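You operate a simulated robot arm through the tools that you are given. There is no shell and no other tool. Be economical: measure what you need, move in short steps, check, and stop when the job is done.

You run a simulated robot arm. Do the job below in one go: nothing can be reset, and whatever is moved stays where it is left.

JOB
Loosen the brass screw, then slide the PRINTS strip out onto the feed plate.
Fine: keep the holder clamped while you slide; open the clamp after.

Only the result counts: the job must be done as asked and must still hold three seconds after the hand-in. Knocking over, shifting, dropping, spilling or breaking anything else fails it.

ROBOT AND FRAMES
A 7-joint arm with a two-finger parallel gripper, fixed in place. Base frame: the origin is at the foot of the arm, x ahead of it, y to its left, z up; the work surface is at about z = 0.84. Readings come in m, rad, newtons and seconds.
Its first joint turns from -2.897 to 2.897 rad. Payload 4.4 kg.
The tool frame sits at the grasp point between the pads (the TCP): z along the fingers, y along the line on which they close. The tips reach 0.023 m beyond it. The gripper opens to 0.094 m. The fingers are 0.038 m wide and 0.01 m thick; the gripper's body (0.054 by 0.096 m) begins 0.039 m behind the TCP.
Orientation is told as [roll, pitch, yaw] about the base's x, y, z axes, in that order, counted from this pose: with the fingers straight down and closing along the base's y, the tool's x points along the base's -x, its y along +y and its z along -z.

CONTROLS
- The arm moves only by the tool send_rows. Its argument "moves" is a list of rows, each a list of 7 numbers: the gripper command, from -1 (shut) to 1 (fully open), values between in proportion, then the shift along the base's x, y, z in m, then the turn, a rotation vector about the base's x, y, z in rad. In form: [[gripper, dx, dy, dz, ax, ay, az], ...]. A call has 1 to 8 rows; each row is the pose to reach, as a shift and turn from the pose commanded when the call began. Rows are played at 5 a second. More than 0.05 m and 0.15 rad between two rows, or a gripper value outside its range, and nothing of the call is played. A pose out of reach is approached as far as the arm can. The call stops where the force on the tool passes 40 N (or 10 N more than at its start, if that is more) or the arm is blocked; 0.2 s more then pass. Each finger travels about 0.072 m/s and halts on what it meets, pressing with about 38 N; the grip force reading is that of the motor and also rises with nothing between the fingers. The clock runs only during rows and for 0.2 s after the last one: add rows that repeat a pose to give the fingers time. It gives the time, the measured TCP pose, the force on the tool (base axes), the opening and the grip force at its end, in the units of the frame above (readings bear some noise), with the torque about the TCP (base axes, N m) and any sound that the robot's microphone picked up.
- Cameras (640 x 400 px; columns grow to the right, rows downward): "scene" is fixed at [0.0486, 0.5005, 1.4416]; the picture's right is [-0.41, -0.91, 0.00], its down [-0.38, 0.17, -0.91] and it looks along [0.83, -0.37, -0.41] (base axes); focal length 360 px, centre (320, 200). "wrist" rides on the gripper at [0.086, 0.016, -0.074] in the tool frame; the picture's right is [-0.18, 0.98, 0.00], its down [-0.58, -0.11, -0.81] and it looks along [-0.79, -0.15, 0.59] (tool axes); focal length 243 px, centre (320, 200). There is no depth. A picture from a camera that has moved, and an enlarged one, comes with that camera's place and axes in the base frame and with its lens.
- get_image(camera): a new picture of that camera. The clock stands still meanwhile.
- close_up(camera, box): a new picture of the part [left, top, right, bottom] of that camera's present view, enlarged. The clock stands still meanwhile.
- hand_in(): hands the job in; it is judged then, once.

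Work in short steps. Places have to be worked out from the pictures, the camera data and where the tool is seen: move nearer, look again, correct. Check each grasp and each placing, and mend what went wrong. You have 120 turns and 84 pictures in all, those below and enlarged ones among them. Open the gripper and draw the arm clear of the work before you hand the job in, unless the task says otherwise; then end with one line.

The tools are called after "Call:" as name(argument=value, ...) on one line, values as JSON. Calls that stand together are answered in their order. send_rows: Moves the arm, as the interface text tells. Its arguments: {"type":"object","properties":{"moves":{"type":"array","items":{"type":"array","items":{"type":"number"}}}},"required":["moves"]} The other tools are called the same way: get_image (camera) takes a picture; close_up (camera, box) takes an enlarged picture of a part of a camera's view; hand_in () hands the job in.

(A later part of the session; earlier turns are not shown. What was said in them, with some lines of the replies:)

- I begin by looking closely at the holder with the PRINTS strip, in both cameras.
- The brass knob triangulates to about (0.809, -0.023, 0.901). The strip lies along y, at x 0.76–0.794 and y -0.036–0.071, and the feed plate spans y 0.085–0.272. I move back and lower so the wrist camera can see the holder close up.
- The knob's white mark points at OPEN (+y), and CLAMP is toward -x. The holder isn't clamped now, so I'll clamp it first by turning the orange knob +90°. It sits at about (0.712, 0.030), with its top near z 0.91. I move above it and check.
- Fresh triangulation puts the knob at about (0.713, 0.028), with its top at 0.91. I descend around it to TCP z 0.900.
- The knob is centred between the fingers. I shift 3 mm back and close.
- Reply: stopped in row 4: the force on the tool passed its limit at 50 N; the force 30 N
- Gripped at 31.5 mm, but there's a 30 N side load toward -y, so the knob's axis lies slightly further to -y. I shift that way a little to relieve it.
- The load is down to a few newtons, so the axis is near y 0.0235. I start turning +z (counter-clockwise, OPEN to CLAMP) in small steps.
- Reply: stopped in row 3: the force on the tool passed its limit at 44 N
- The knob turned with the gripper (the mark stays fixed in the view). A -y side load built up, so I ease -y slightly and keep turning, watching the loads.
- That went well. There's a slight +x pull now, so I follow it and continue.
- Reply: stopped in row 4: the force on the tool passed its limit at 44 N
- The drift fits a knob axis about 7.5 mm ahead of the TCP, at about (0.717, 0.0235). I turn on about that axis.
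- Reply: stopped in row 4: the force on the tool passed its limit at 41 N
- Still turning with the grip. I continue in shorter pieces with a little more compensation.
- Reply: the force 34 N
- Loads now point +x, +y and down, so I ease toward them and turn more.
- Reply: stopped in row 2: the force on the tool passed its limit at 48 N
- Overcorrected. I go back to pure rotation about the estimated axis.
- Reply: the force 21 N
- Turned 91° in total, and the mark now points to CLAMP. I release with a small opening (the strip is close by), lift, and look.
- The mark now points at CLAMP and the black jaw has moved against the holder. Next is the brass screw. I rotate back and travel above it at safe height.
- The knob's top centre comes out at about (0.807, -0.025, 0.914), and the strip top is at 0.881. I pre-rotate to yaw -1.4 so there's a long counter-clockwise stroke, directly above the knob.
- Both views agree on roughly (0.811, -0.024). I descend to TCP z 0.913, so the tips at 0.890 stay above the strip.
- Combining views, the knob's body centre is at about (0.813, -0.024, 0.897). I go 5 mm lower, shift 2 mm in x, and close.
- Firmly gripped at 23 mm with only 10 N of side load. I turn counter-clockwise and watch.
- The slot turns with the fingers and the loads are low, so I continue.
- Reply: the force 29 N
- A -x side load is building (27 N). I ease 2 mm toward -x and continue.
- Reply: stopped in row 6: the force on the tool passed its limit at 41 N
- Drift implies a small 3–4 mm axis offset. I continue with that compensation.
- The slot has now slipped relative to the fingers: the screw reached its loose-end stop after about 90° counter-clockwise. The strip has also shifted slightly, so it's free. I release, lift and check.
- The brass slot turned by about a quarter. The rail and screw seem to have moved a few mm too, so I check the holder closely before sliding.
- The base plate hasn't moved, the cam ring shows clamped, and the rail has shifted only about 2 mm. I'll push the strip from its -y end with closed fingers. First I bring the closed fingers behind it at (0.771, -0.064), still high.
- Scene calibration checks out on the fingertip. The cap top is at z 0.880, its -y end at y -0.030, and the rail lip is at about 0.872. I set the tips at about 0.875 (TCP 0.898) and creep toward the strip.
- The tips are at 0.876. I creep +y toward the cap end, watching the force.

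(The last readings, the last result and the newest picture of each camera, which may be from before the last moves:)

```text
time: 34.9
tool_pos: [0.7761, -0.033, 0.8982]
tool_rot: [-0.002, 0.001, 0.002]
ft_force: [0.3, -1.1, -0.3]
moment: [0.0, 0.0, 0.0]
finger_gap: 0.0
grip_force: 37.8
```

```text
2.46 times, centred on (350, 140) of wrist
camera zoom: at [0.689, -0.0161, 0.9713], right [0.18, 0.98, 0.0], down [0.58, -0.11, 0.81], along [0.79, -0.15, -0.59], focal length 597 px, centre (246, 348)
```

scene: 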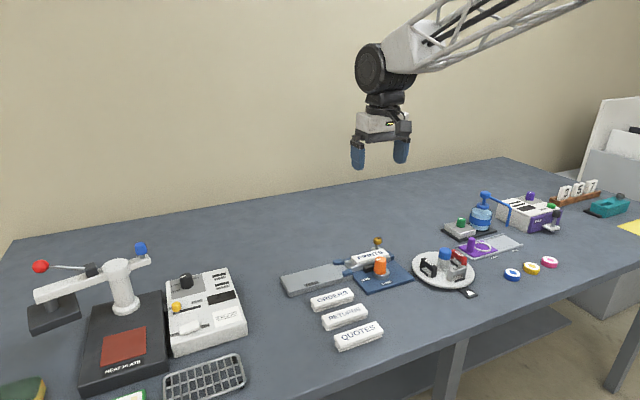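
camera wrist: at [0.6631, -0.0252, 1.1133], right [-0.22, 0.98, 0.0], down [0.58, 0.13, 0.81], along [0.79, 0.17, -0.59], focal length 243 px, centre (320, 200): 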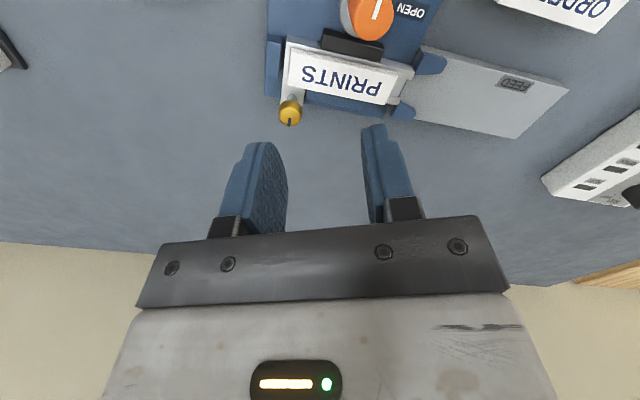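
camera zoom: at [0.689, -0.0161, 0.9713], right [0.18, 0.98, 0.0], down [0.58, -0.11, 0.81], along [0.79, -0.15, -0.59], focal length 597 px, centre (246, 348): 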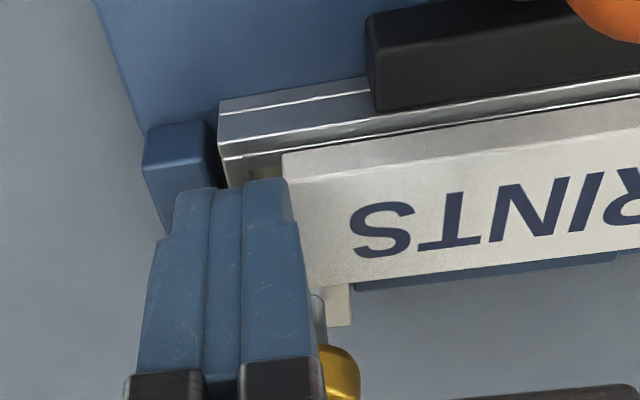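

The strip slides with about 1 N and the rail stays put. I keep pushing in a straight line.

Call:
send_rows(moves=[[-1, -0.001, 0.01, 0, 0, 0, 0], [-1, -0.001, 0.02, 0, 0, 0, 0], [-1, -0.001, 0.03, 0, 0, 0, 0], [-1, -0.001, 0.04, 0, 0, 0, 0], [-1, -0.001, 0.05, 0, 0, 0, 0], [-1, -0.001, 0.06, 0, 0, 0, 0], [-1, -0.001, 0.065, 0, 0, 0, 0]])

Call:
close_up(camera="scene", box=[270, 210, 430, 310])

Call:
get_image(camera="wrist")

```text
time: 36.5
tool_pos: [0.7752, 0.0307, 0.8975]
tool_rot: [-0.001, 0.002, 0.003]
ft_force: [-0.3, -0.6, 0.2]
moment: [0.01, 0.04, 0.01]
finger_gap: 0.0
grip_force: 38.3
```

```text
4.00 times, centred on (350, 260) of scene
camera zoom: at [0.0486, 0.5005, 1.4416], right [-0.41, -0.91, 0.0], down [-0.38, 0.17, -0.91], along [0.83, -0.37, -0.41], focal length 1438 px, centre (200, -40)
```

zoom: 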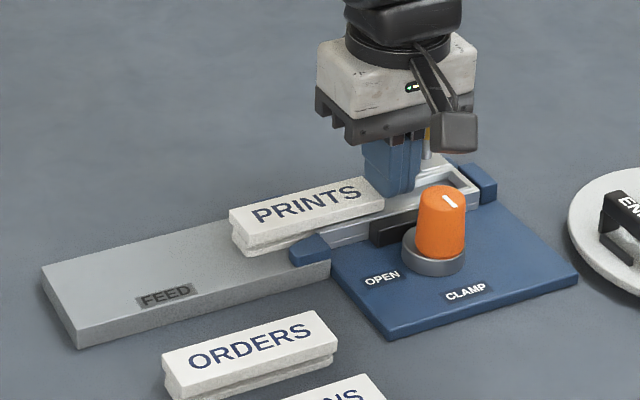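

```text
43 pictures are left
camera wrist: at [0.6891, 0.0482, 0.9715], right [0.18, 0.98, 0.0], down [0.58, -0.11, 0.81], along [0.79, -0.15, -0.59], focal length 243 px, centre (320, 200)
```

wrist: 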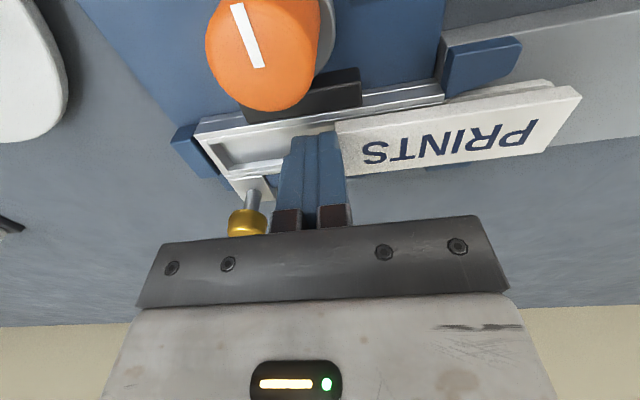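

It's sliding well and half out. I continue.

Call:
send_rows(moves=[[-1, 0, 0.01, 0, 0, 0, 0], [-1, 0, 0.02, 0, 0, 0, 0], [-1, 0, 0.03, 0, 0, 0, 0], [-1, 0, 0.04, 0, 0, 0, 0], [-1, 0, 0.05, 0, 0, 0, 0], [-1, 0, 0.06, 0, 0, 0, 0], [-1, 0, 0.065, 0, 0, 0, 0]])

Call:
close_up(camera="scene", box=[270, 210, 430, 310])

Call:
get_image(camera="wrist")

```text
time: 38.1
tool_pos: [0.775, 0.0977, 0.8972]
tool_rot: [-0.001, 0.002, 0.002]
ft_force: [-0.3, -0.3, -0.4]
moment: [-0.02, -0.01, -0.03]
finger_gap: 0.0002
grip_force: 38.2
```

```text
4.00 times, centred on (350, 260) of scene
camera zoom: at [0.0486, 0.5005, 1.4416], right [-0.41, -0.91, 0.0], down [-0.38, 0.17, -0.91], along [0.83, -0.37, -0.41], focal length 1438 px, centre (200, -40)
```

zoom: 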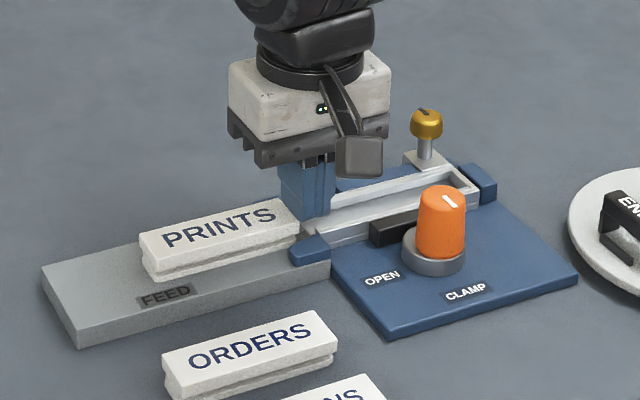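

```text
41 pictures are left
camera wrist: at [0.6885, 0.115, 0.9714], right [0.18, 0.98, 0.0], down [0.58, -0.11, 0.81], along [0.79, -0.15, -0.59], focal length 243 px, centre (320, 200)
```

wrist: 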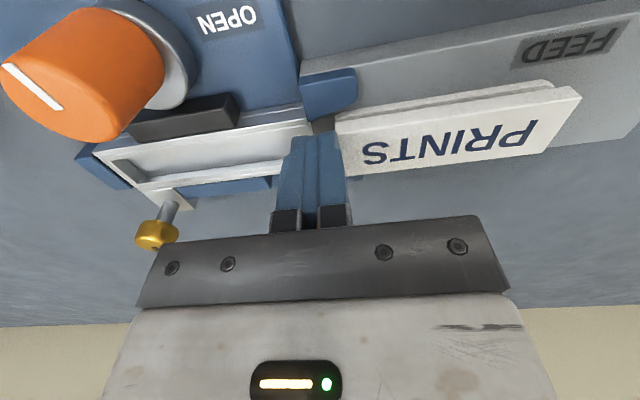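

The strip is now on the feed plate, just past the guide tabs. I give it 17 mm more, then back off and lift.

Call:
send_rows(moves=[[-1, 0, 0.008, 0, 0, 0, 0], [-1, 0, 0.014, 0, 0, 0, 0], [-1, 0, 0.017, 0, 0, 0, 0], [-1, 0, 0.012, 0, 0, 0, 0], [-1, 0, 0.005, 0.01, 0, 0, 0], [-1, -0.01, 0, 0.05, 0, 0, 0], [-1, -0.03, -0.01, 0.09, 0, 0, 0], [-1, -0.03, -0.01, 0.09, 0, 0, 0]])

Call:
close_up(camera="scene", box=[270, 210, 430, 310])

Call:
get_image(camera="wrist")

```text
time: 39.9
tool_pos: [0.7451, 0.0878, 0.9864]
tool_rot: [-0.003, 0.001, 0.002]
ft_force: [-0.6, -0.6, 0.2]
moment: [-0.02, 0.01, 0.0]
finger_gap: 0.0
grip_force: 38.0
```

```text
4.00 times, centred on (350, 260) of scene
camera zoom: at [0.0486, 0.5005, 1.4416], right [-0.41, -0.91, 0.0], down [-0.38, 0.17, -0.91], along [0.83, -0.37, -0.41], focal length 1438 px, centre (200, -40)
```

zoom: 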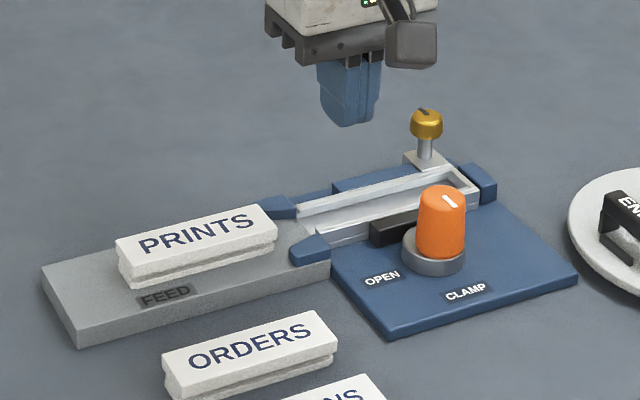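

```text
39 pictures are left
camera wrist: at [0.6577, 0.1042, 1.0595], right [0.18, 0.98, 0.0], down [0.58, -0.11, 0.81], along [0.79, -0.15, -0.59], focal length 243 px, centre (320, 200)
```

wrist: 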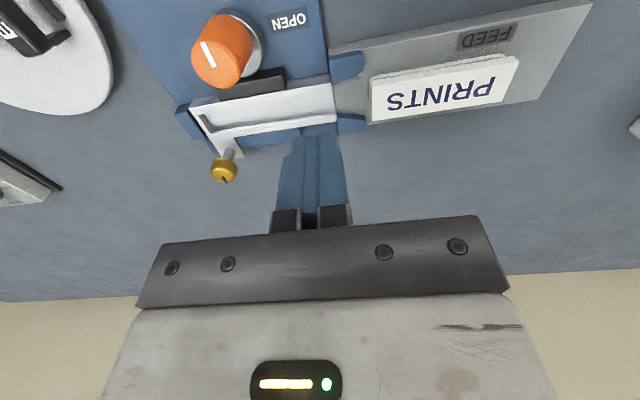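

The strip is fully on the feed plate and the holder hasn't moved. Now I open the clamp: back to the earlier release pose over the orange knob, retracing it in reverse.

Call:
send_rows(moves=[[-0.1, -0.003, -0.009, 0.03, 0, 0, 0.14], [-0.1, -0.007, -0.018, 0.055, 0, 0, 0.28], [-0.1, -0.011, -0.027, 0.055, 0, 0, 0.42], [-0.1, -0.014, -0.036, 0.055, 0, 0, 0.56], [-0.1, -0.018, -0.045, 0.055, 0, 0, 0.7], [-0.1, -0.022, -0.054, 0.055, 0, 0, 0.84], [-0.1, -0.025, -0.063, 0.055, 0, 0, 0.98], [-0.1, -0.027, -0.073, 0.055, 0, 0, 1.12]])

Call:
send_rows(moves=[[-0.1, 0, 0, 0, 0, 0, 0.14], [-0.1, 0, 0, 0, 0, 0, 0.28], [-0.1, 0, 0, -0.03, 0, 0, 0.42], [-0.1, 0, 0, -0.06, 0, 0, 0.473], [-0.1, 0, 0, -0.08, 0, 0, 0.473], [-0.1, 0, 0, -0.08, 0, 0, 0.473]])

Call:
get_image(camera="wrist")

Call:
close_up(camera="scene", box=[320, 200, 440, 300])

```text
time: 41.7
tool_pos: [0.7193, 0.0139, 1.0417]
tool_rot: [-0.001, 0.003, 1.124]
ft_force: [0.3, 0.2, -0.2]
moment: [0.01, -0.04, -0.02]
finger_gap: 0.0422
grip_force: 0.0
```

```text
time: 43.1
tool_pos: [0.7172, 0.0147, 0.9638]
tool_rot: [-0.001, 0.002, 1.595]
ft_force: [0.3, -1.0, 0.9]
moment: [0.0, 0.0, 0.01]
finger_gap: 0.0421
grip_force: 0.1
```

```text
38 pictures are left
camera wrist: at [0.7031, -0.0709, 1.0373], right [-0.99, 0.16, 0.0], down [0.09, 0.58, 0.81], along [0.13, 0.8, -0.59], focal length 243 px, centre (320, 200)
```

wrist: 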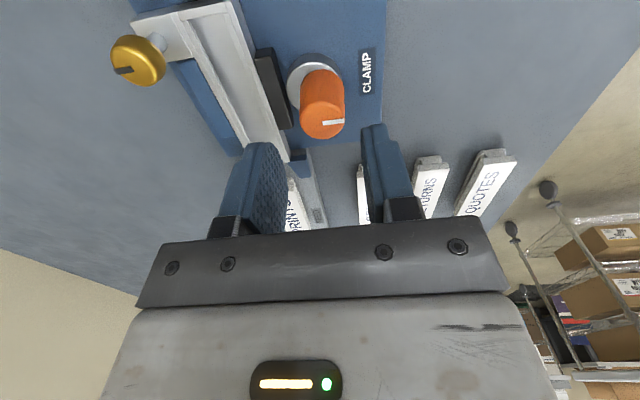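

```text
4.00 times, centred on (380, 250) of scene
camera zoom: at [0.0486, 0.5005, 1.4416], right [-0.41, -0.91, 0.0], down [-0.38, 0.17, -0.91], along [0.83, -0.37, -0.41], focal length 1438 px, centre (80, 0)
```

zoom: 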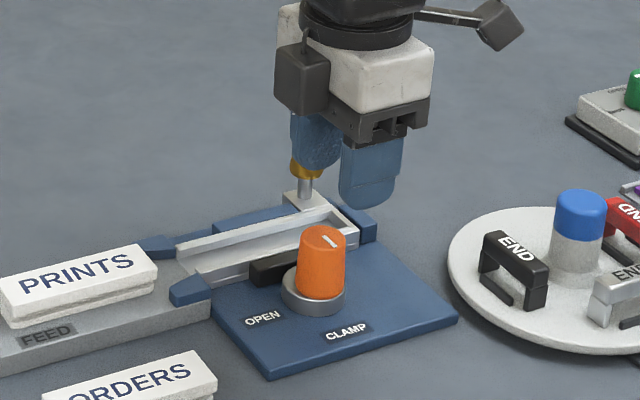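

The alignment matches the earlier release pose. I descend carefully around the knob.

Call:
send_rows(moves=[[0, 0.0005, 0, -0.02, 0, 0, 0], [0, 0.0005, 0.0005, -0.04, 0, 0, 0], [0, 0.0005, 0.0005, -0.061, 0, 0, 0], [0, 0.0005, 0.0005, -0.061, 0, 0, 0]])

Call:
get_image(camera="wrist")

```text
time: 44.1
tool_pos: [0.7188, 0.0145, 0.9012]
tool_rot: [-0.002, 0.002, 1.594]
ft_force: [-0.7, -0.4, 0.1]
moment: [0.01, 0.0, -0.03]
finger_gap: 0.0468
grip_force: 0.2
```

```text
36 pictures are left
camera wrist: at [0.7037, -0.0709, 0.9747], right [-0.99, 0.16, 0.0], down [0.09, 0.58, 0.81], along [0.13, 0.8, -0.59], focal length 243 px, centre (320, 200)
```

wrist: 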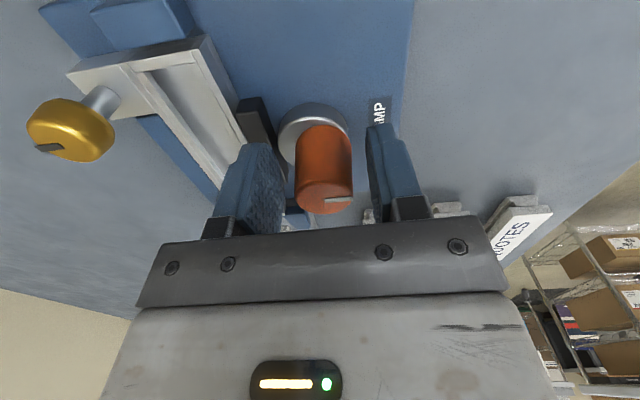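

Well placed. I shift +8 mm along y so the TCP sits on the knob's axis (0.718, 0.023), then close.

Call:
send_rows(moves=[[0, 0, 0.004, 0, 0, 0, 0], [0, 0, 0.008, 0, 0, 0, 0], [-1, 0, 0.008, 0, 0, 0, 0], [-1, 0, 0.008, 0, 0, 0, 0], [-1, 0, 0.008, 0, 0, 0, 0]])

```text
time: 45.3
tool_pos: [0.7187, 0.023, 0.9019]
tool_rot: [-0.001, 0.001, 1.594]
ft_force: [-16.2, -2.7, 5.6]
moment: [-0.07, 0.37, 0.03]
finger_gap: 0.0312
grip_force: 45.1
```

Gripped at 31 mm. I turn clockwise (CLAMP to OPEN), easing 1 mm toward -x.

Call:
send_rows(moves=[[-1, -0.001, 0, 0, 0, 0, 0], [-1, -0.001, 0, 0, 0, 0, -0.08], [-1, -0.001, 0, 0, 0, 0, -0.16], [-1, -0.001, 0, 0, 0, 0, -0.24], [-1, -0.001, 0, 0, 0, 0, -0.32], [-1, -0.001, 0, 0, 0, 0, -0.32]])

```text
time: 46.7
tool_pos: [0.7173, 0.0228, 0.9019]
tool_rot: [-0.001, 0.0, 1.273]
ft_force: [-16.2, 14.1, -3.4]
moment: [0.49, 0.36, 0.07]
finger_gap: 0.0315
grip_force: 44.7
```

Call:
send_rows(moves=[[-1, -0.001, 0.001, 0, 0, 0, 0], [-1, -0.001, 0.001, 0, 0, 0, -0.08], [-1, -0.001, 0.001, 0, 0, 0, -0.16], [-1, -0.001, 0.001, 0, 0, 0, -0.24], [-1, -0.001, 0.001, 0, 0, 0, -0.32], [-1, -0.001, 0.001, 0, 0, 0, -0.4], [-1, -0.001, 0.001, 0, 0, 0, -0.4]])

```text
time: 48.3
tool_pos: [0.7164, 0.0239, 0.9018]
tool_rot: [-0.002, 0.003, 0.872]
ft_force: [-23.8, -13.4, -9.7]
moment: [-0.35, 0.33, 0.01]
finger_gap: 0.0314
grip_force: 44.4
```

The loads are moderate and pull toward -x, -y. I follow slightly and go on.

Call:
send_rows(moves=[[-1, -0.001, -0.0005, 0, 0, 0, 0], [-1, -0.001, -0.0005, 0, 0, 0, -0.08], [-1, -0.001, -0.0005, 0, 0, 0, -0.16], [-1, -0.001, -0.0005, 0, 0, 0, -0.24], [-1, -0.001, -0.0005, 0, 0, 0, -0.32], [-1, -0.001, -0.0005, 0, 0, 0, -0.4], [-1, -0.001, -0.0005, 0, 0, 0, -0.4]])

Call:
get_image(camera="wrist")

```text
time: 49.2
tool_pos: [0.7159, 0.0234, 0.9012]
tool_rot: [-0.001, 0.0, 0.671]
ft_force: [0.1, 11.0, -1.2]
moment: [0.28, 0.01, 0.04]
finger_gap: 0.0313
grip_force: 44.6
stopped in row 4: the force on the tool passed its limit at 42 N (the readings are from after the stop); the commanded pose is now the measured one
```

```text
35 pictures are left
camera wrist: at [0.638, -0.0164, 0.9759], right [-0.47, 0.88, 0.0], down [0.52, 0.28, 0.81], along [0.71, 0.38, -0.59], focal length 243 px, centre (320, 200)
```

wrist: 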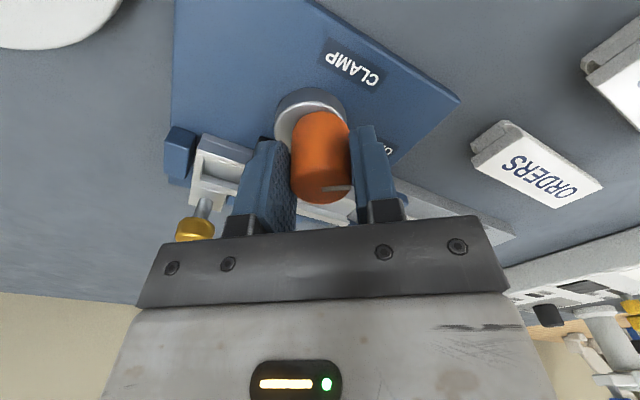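

Still turning together. I continue with a slight +y follow.

Call:
send_rows(moves=[[-1, -0.0002, 0.001, 0, 0, 0, -0.06], [-1, -0.0004, 0.0013, 0, 0, 0, -0.12], [-1, -0.0006, 0.0015, 0, 0, 0, -0.18], [-1, -0.0007, 0.0017, 0, 0, 0, -0.24], [-1, -0.0008, 0.0019, 0, 0, 0, -0.3], [-1, -0.0008, 0.0019, 0, 0, 0, -0.3]])

```text
time: 50.7
tool_pos: [0.7152, 0.0256, 0.902]
tool_rot: [-0.005, 0.001, 0.371]
ft_force: [6.0, -10.4, -4.7]
moment: [-0.3, -0.17, -0.06]
finger_gap: 0.0314
grip_force: 44.6
stopped in row 6: the force on the tool passed its limit at 42 N (the readings are from after the stop); the commanded pose is now the measured one
```

Call:
send_rows(moves=[[-1, 0.0, -0.0005, 0, 0, 0, -0.06], [-1, 0.0, -0.0005, 0, 0, 0, -0.12], [-1, 0.0, -0.0005, 0, 0, 0, -0.18], [-1, 0.0, -0.0003, 0, 0, 0, -0.24], [-1, 0, -0.0003, 0, 0, 0, -0.24]])

```text
time: 51.8
tool_pos: [0.7153, 0.0252, 0.9028]
tool_rot: [-0.002, -0.002, 0.137]
ft_force: [6.1, 10.6, -5.1]
moment: [0.19, 0.11, -0.01]
finger_gap: 0.031
grip_force: 44.8
stopped in row 5: the force on the tool passed its limit at 42 N (the readings are from after the stop); the commanded pose is now the measured one
```

Call:
send_rows(moves=[[-1, 0.0, 0.0004, 0, 0, 0, -0.05], [-1, 0.0, 0.0006, 0, 0, 0, -0.1], [-1, 0.0, 0.0008, 0, 0, 0, -0.15], [-1, 0, 0.0008, 0, 0, 0, -0.15]])

Call:
get_image(camera="wrist")

```text
time: 52.8
tool_pos: [0.7136, 0.0243, 0.9024]
tool_rot: [-0.003, -0.001, -0.013]
ft_force: [-3.4, -1.5, -0.1]
moment: [-0.05, 0.23, 0.41]
finger_gap: 0.0311
grip_force: 45.1
```

```text
34 pictures are left
camera wrist: at [0.6282, 0.0438, 0.976], right [0.2, 0.98, 0.0], down [0.58, -0.12, 0.81], along [0.79, -0.16, -0.59], focal length 243 px, centre (320, 200)
```

wrist: 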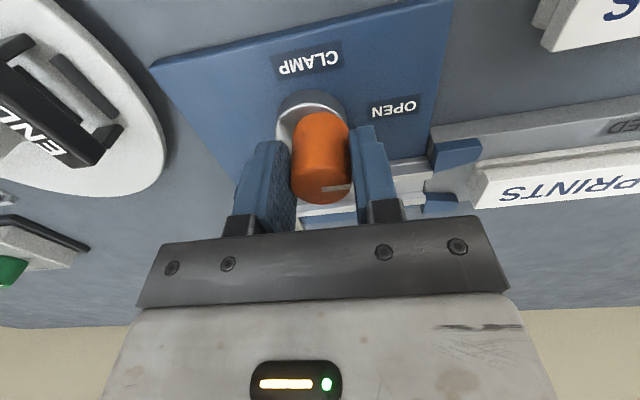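

The torque of +0.41 Nm shows the OPEN stop, and the mark is back at OPEN. I release, lift and back off.

Call:
send_rows(moves=[[0.3, 0, 0, 0, 0, 0, 0], [0.3, 0, 0, 0, 0, 0, 0], [0.3, 0, 0, 0.03, 0, 0, 0], [0.3, 0, 0, 0.07, 0, 0, 0], [0.3, -0.03, 0, 0.11, 0, 0, 0], [0.3, -0.07, 0, 0.15, 0, 0, 0], [0.3, -0.1, 0, 0.18, 0, 0, 0], [0.3, -0.1, 0, 0.18, 0, 0, 0]])

Call:
close_up(camera="scene", box=[270, 210, 430, 310])

Call:
get_image(camera="scene")

Call:
close_up(camera="wrist", box=[230, 30, 500, 200])

```text
refused: row 6 steps farther than a row can; nothing moved
```

```text
4.00 times, centred on (350, 260) of scene
camera zoom: at [0.0486, 0.5005, 1.4416], right [-0.41, -0.91, 0.0], down [-0.38, 0.17, -0.91], along [0.83, -0.37, -0.41], focal length 1438 px, centre (200, -40)
```

zoom: 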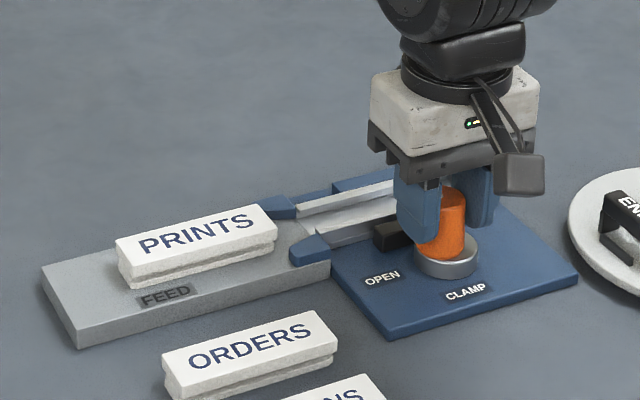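

```text
32 pictures are left
```

scene: 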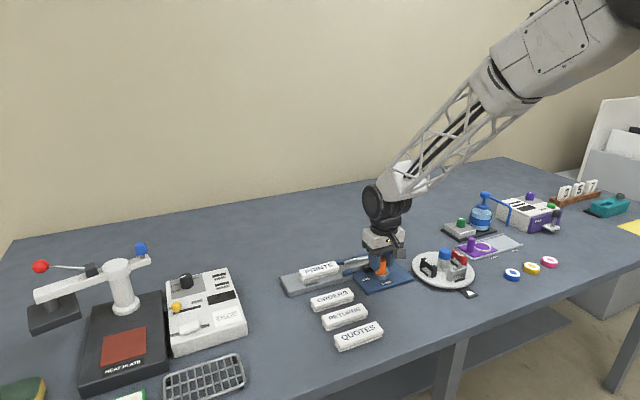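

```text
2.35 times, centred on (365, 115) of wrist
camera zoom: at [0.6282, 0.0438, 0.976], right [0.2, 0.98, 0.0], down [0.58, -0.12, 0.81], along [0.79, -0.16, -0.59], focal length 571 px, centre (214, 400)
```

zoom: 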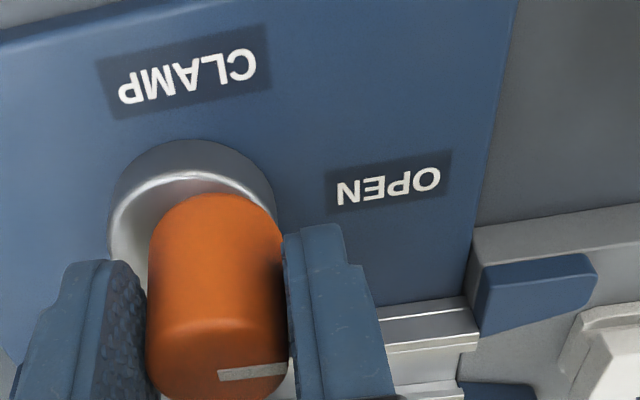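

One row stepped too far and the call was refused. I resend with smaller steps.

Call:
send_rows(moves=[[0.3, 0, 0, 0, 0, 0, 0], [0.3, 0, 0, 0, 0, 0, 0], [0.3, 0, 0, 0.03, 0, 0, 0], [0.3, 0, 0, 0.07, 0, 0, 0], [0.3, -0.02, 0, 0.11, 0, 0, 0], [0.3, -0.05, 0, 0.14, 0, 0, 0], [0.3, -0.08, 0, 0.17, 0, 0, 0], [0.3, -0.1, 0, 0.19, 0, 0, 0]])

Call:
close_up(camera="scene", box=[270, 210, 430, 310])

Call:
close_up(camera="wrist", box=[250, 30, 500, 190])

```text
time: 54.6
tool_pos: [0.614, 0.025, 1.0954]
tool_rot: [-0.001, -0.001, -0.013]
ft_force: [-0.2, -0.3, -0.9]
moment: [0.04, -0.02, -0.01]
finger_gap: 0.0609
grip_force: 0.0
```

```text
4.00 times, centred on (350, 260) of scene
camera zoom: at [0.0486, 0.5005, 1.4416], right [-0.41, -0.91, 0.0], down [-0.38, 0.17, -0.91], along [0.83, -0.37, -0.41], focal length 1438 px, centre (200, -40)
```

zoom: 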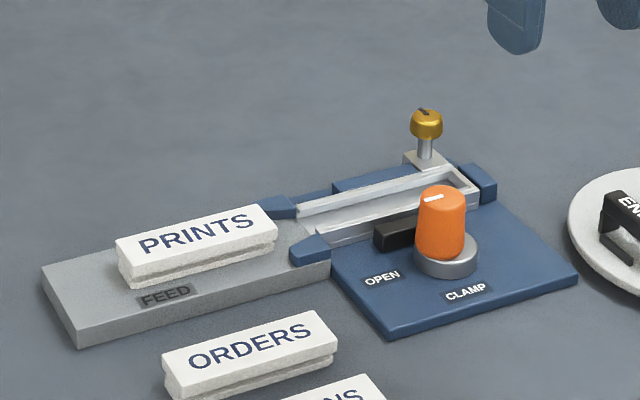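

```text
2.50 times, centred on (375, 110) of wrist
camera zoom: at [0.5268, 0.0447, 1.1694], right [0.2, 0.98, 0.0], down [0.58, -0.12, 0.81], along [0.79, -0.16, -0.59], focal length 606 px, centre (182, 425)
```

zoom: 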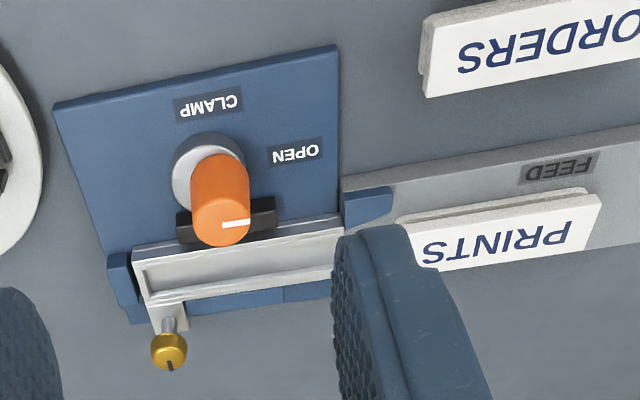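

The knob is at OPEN, the screw is loose, the strip lies fully on the feed plate, and the arm is clear with the gripper open.

Call:
hand_in()

```text
The job is handed in.
```

I loosened the brass screw, slid the PRINTS strip fully onto the feed plate and then opened the clamp. I found the clamp open, so I closed it first and kept it closed for the slide. The holder's rail shifted about 2 mm toward the feed plate while I turned the screw, and I left it there.
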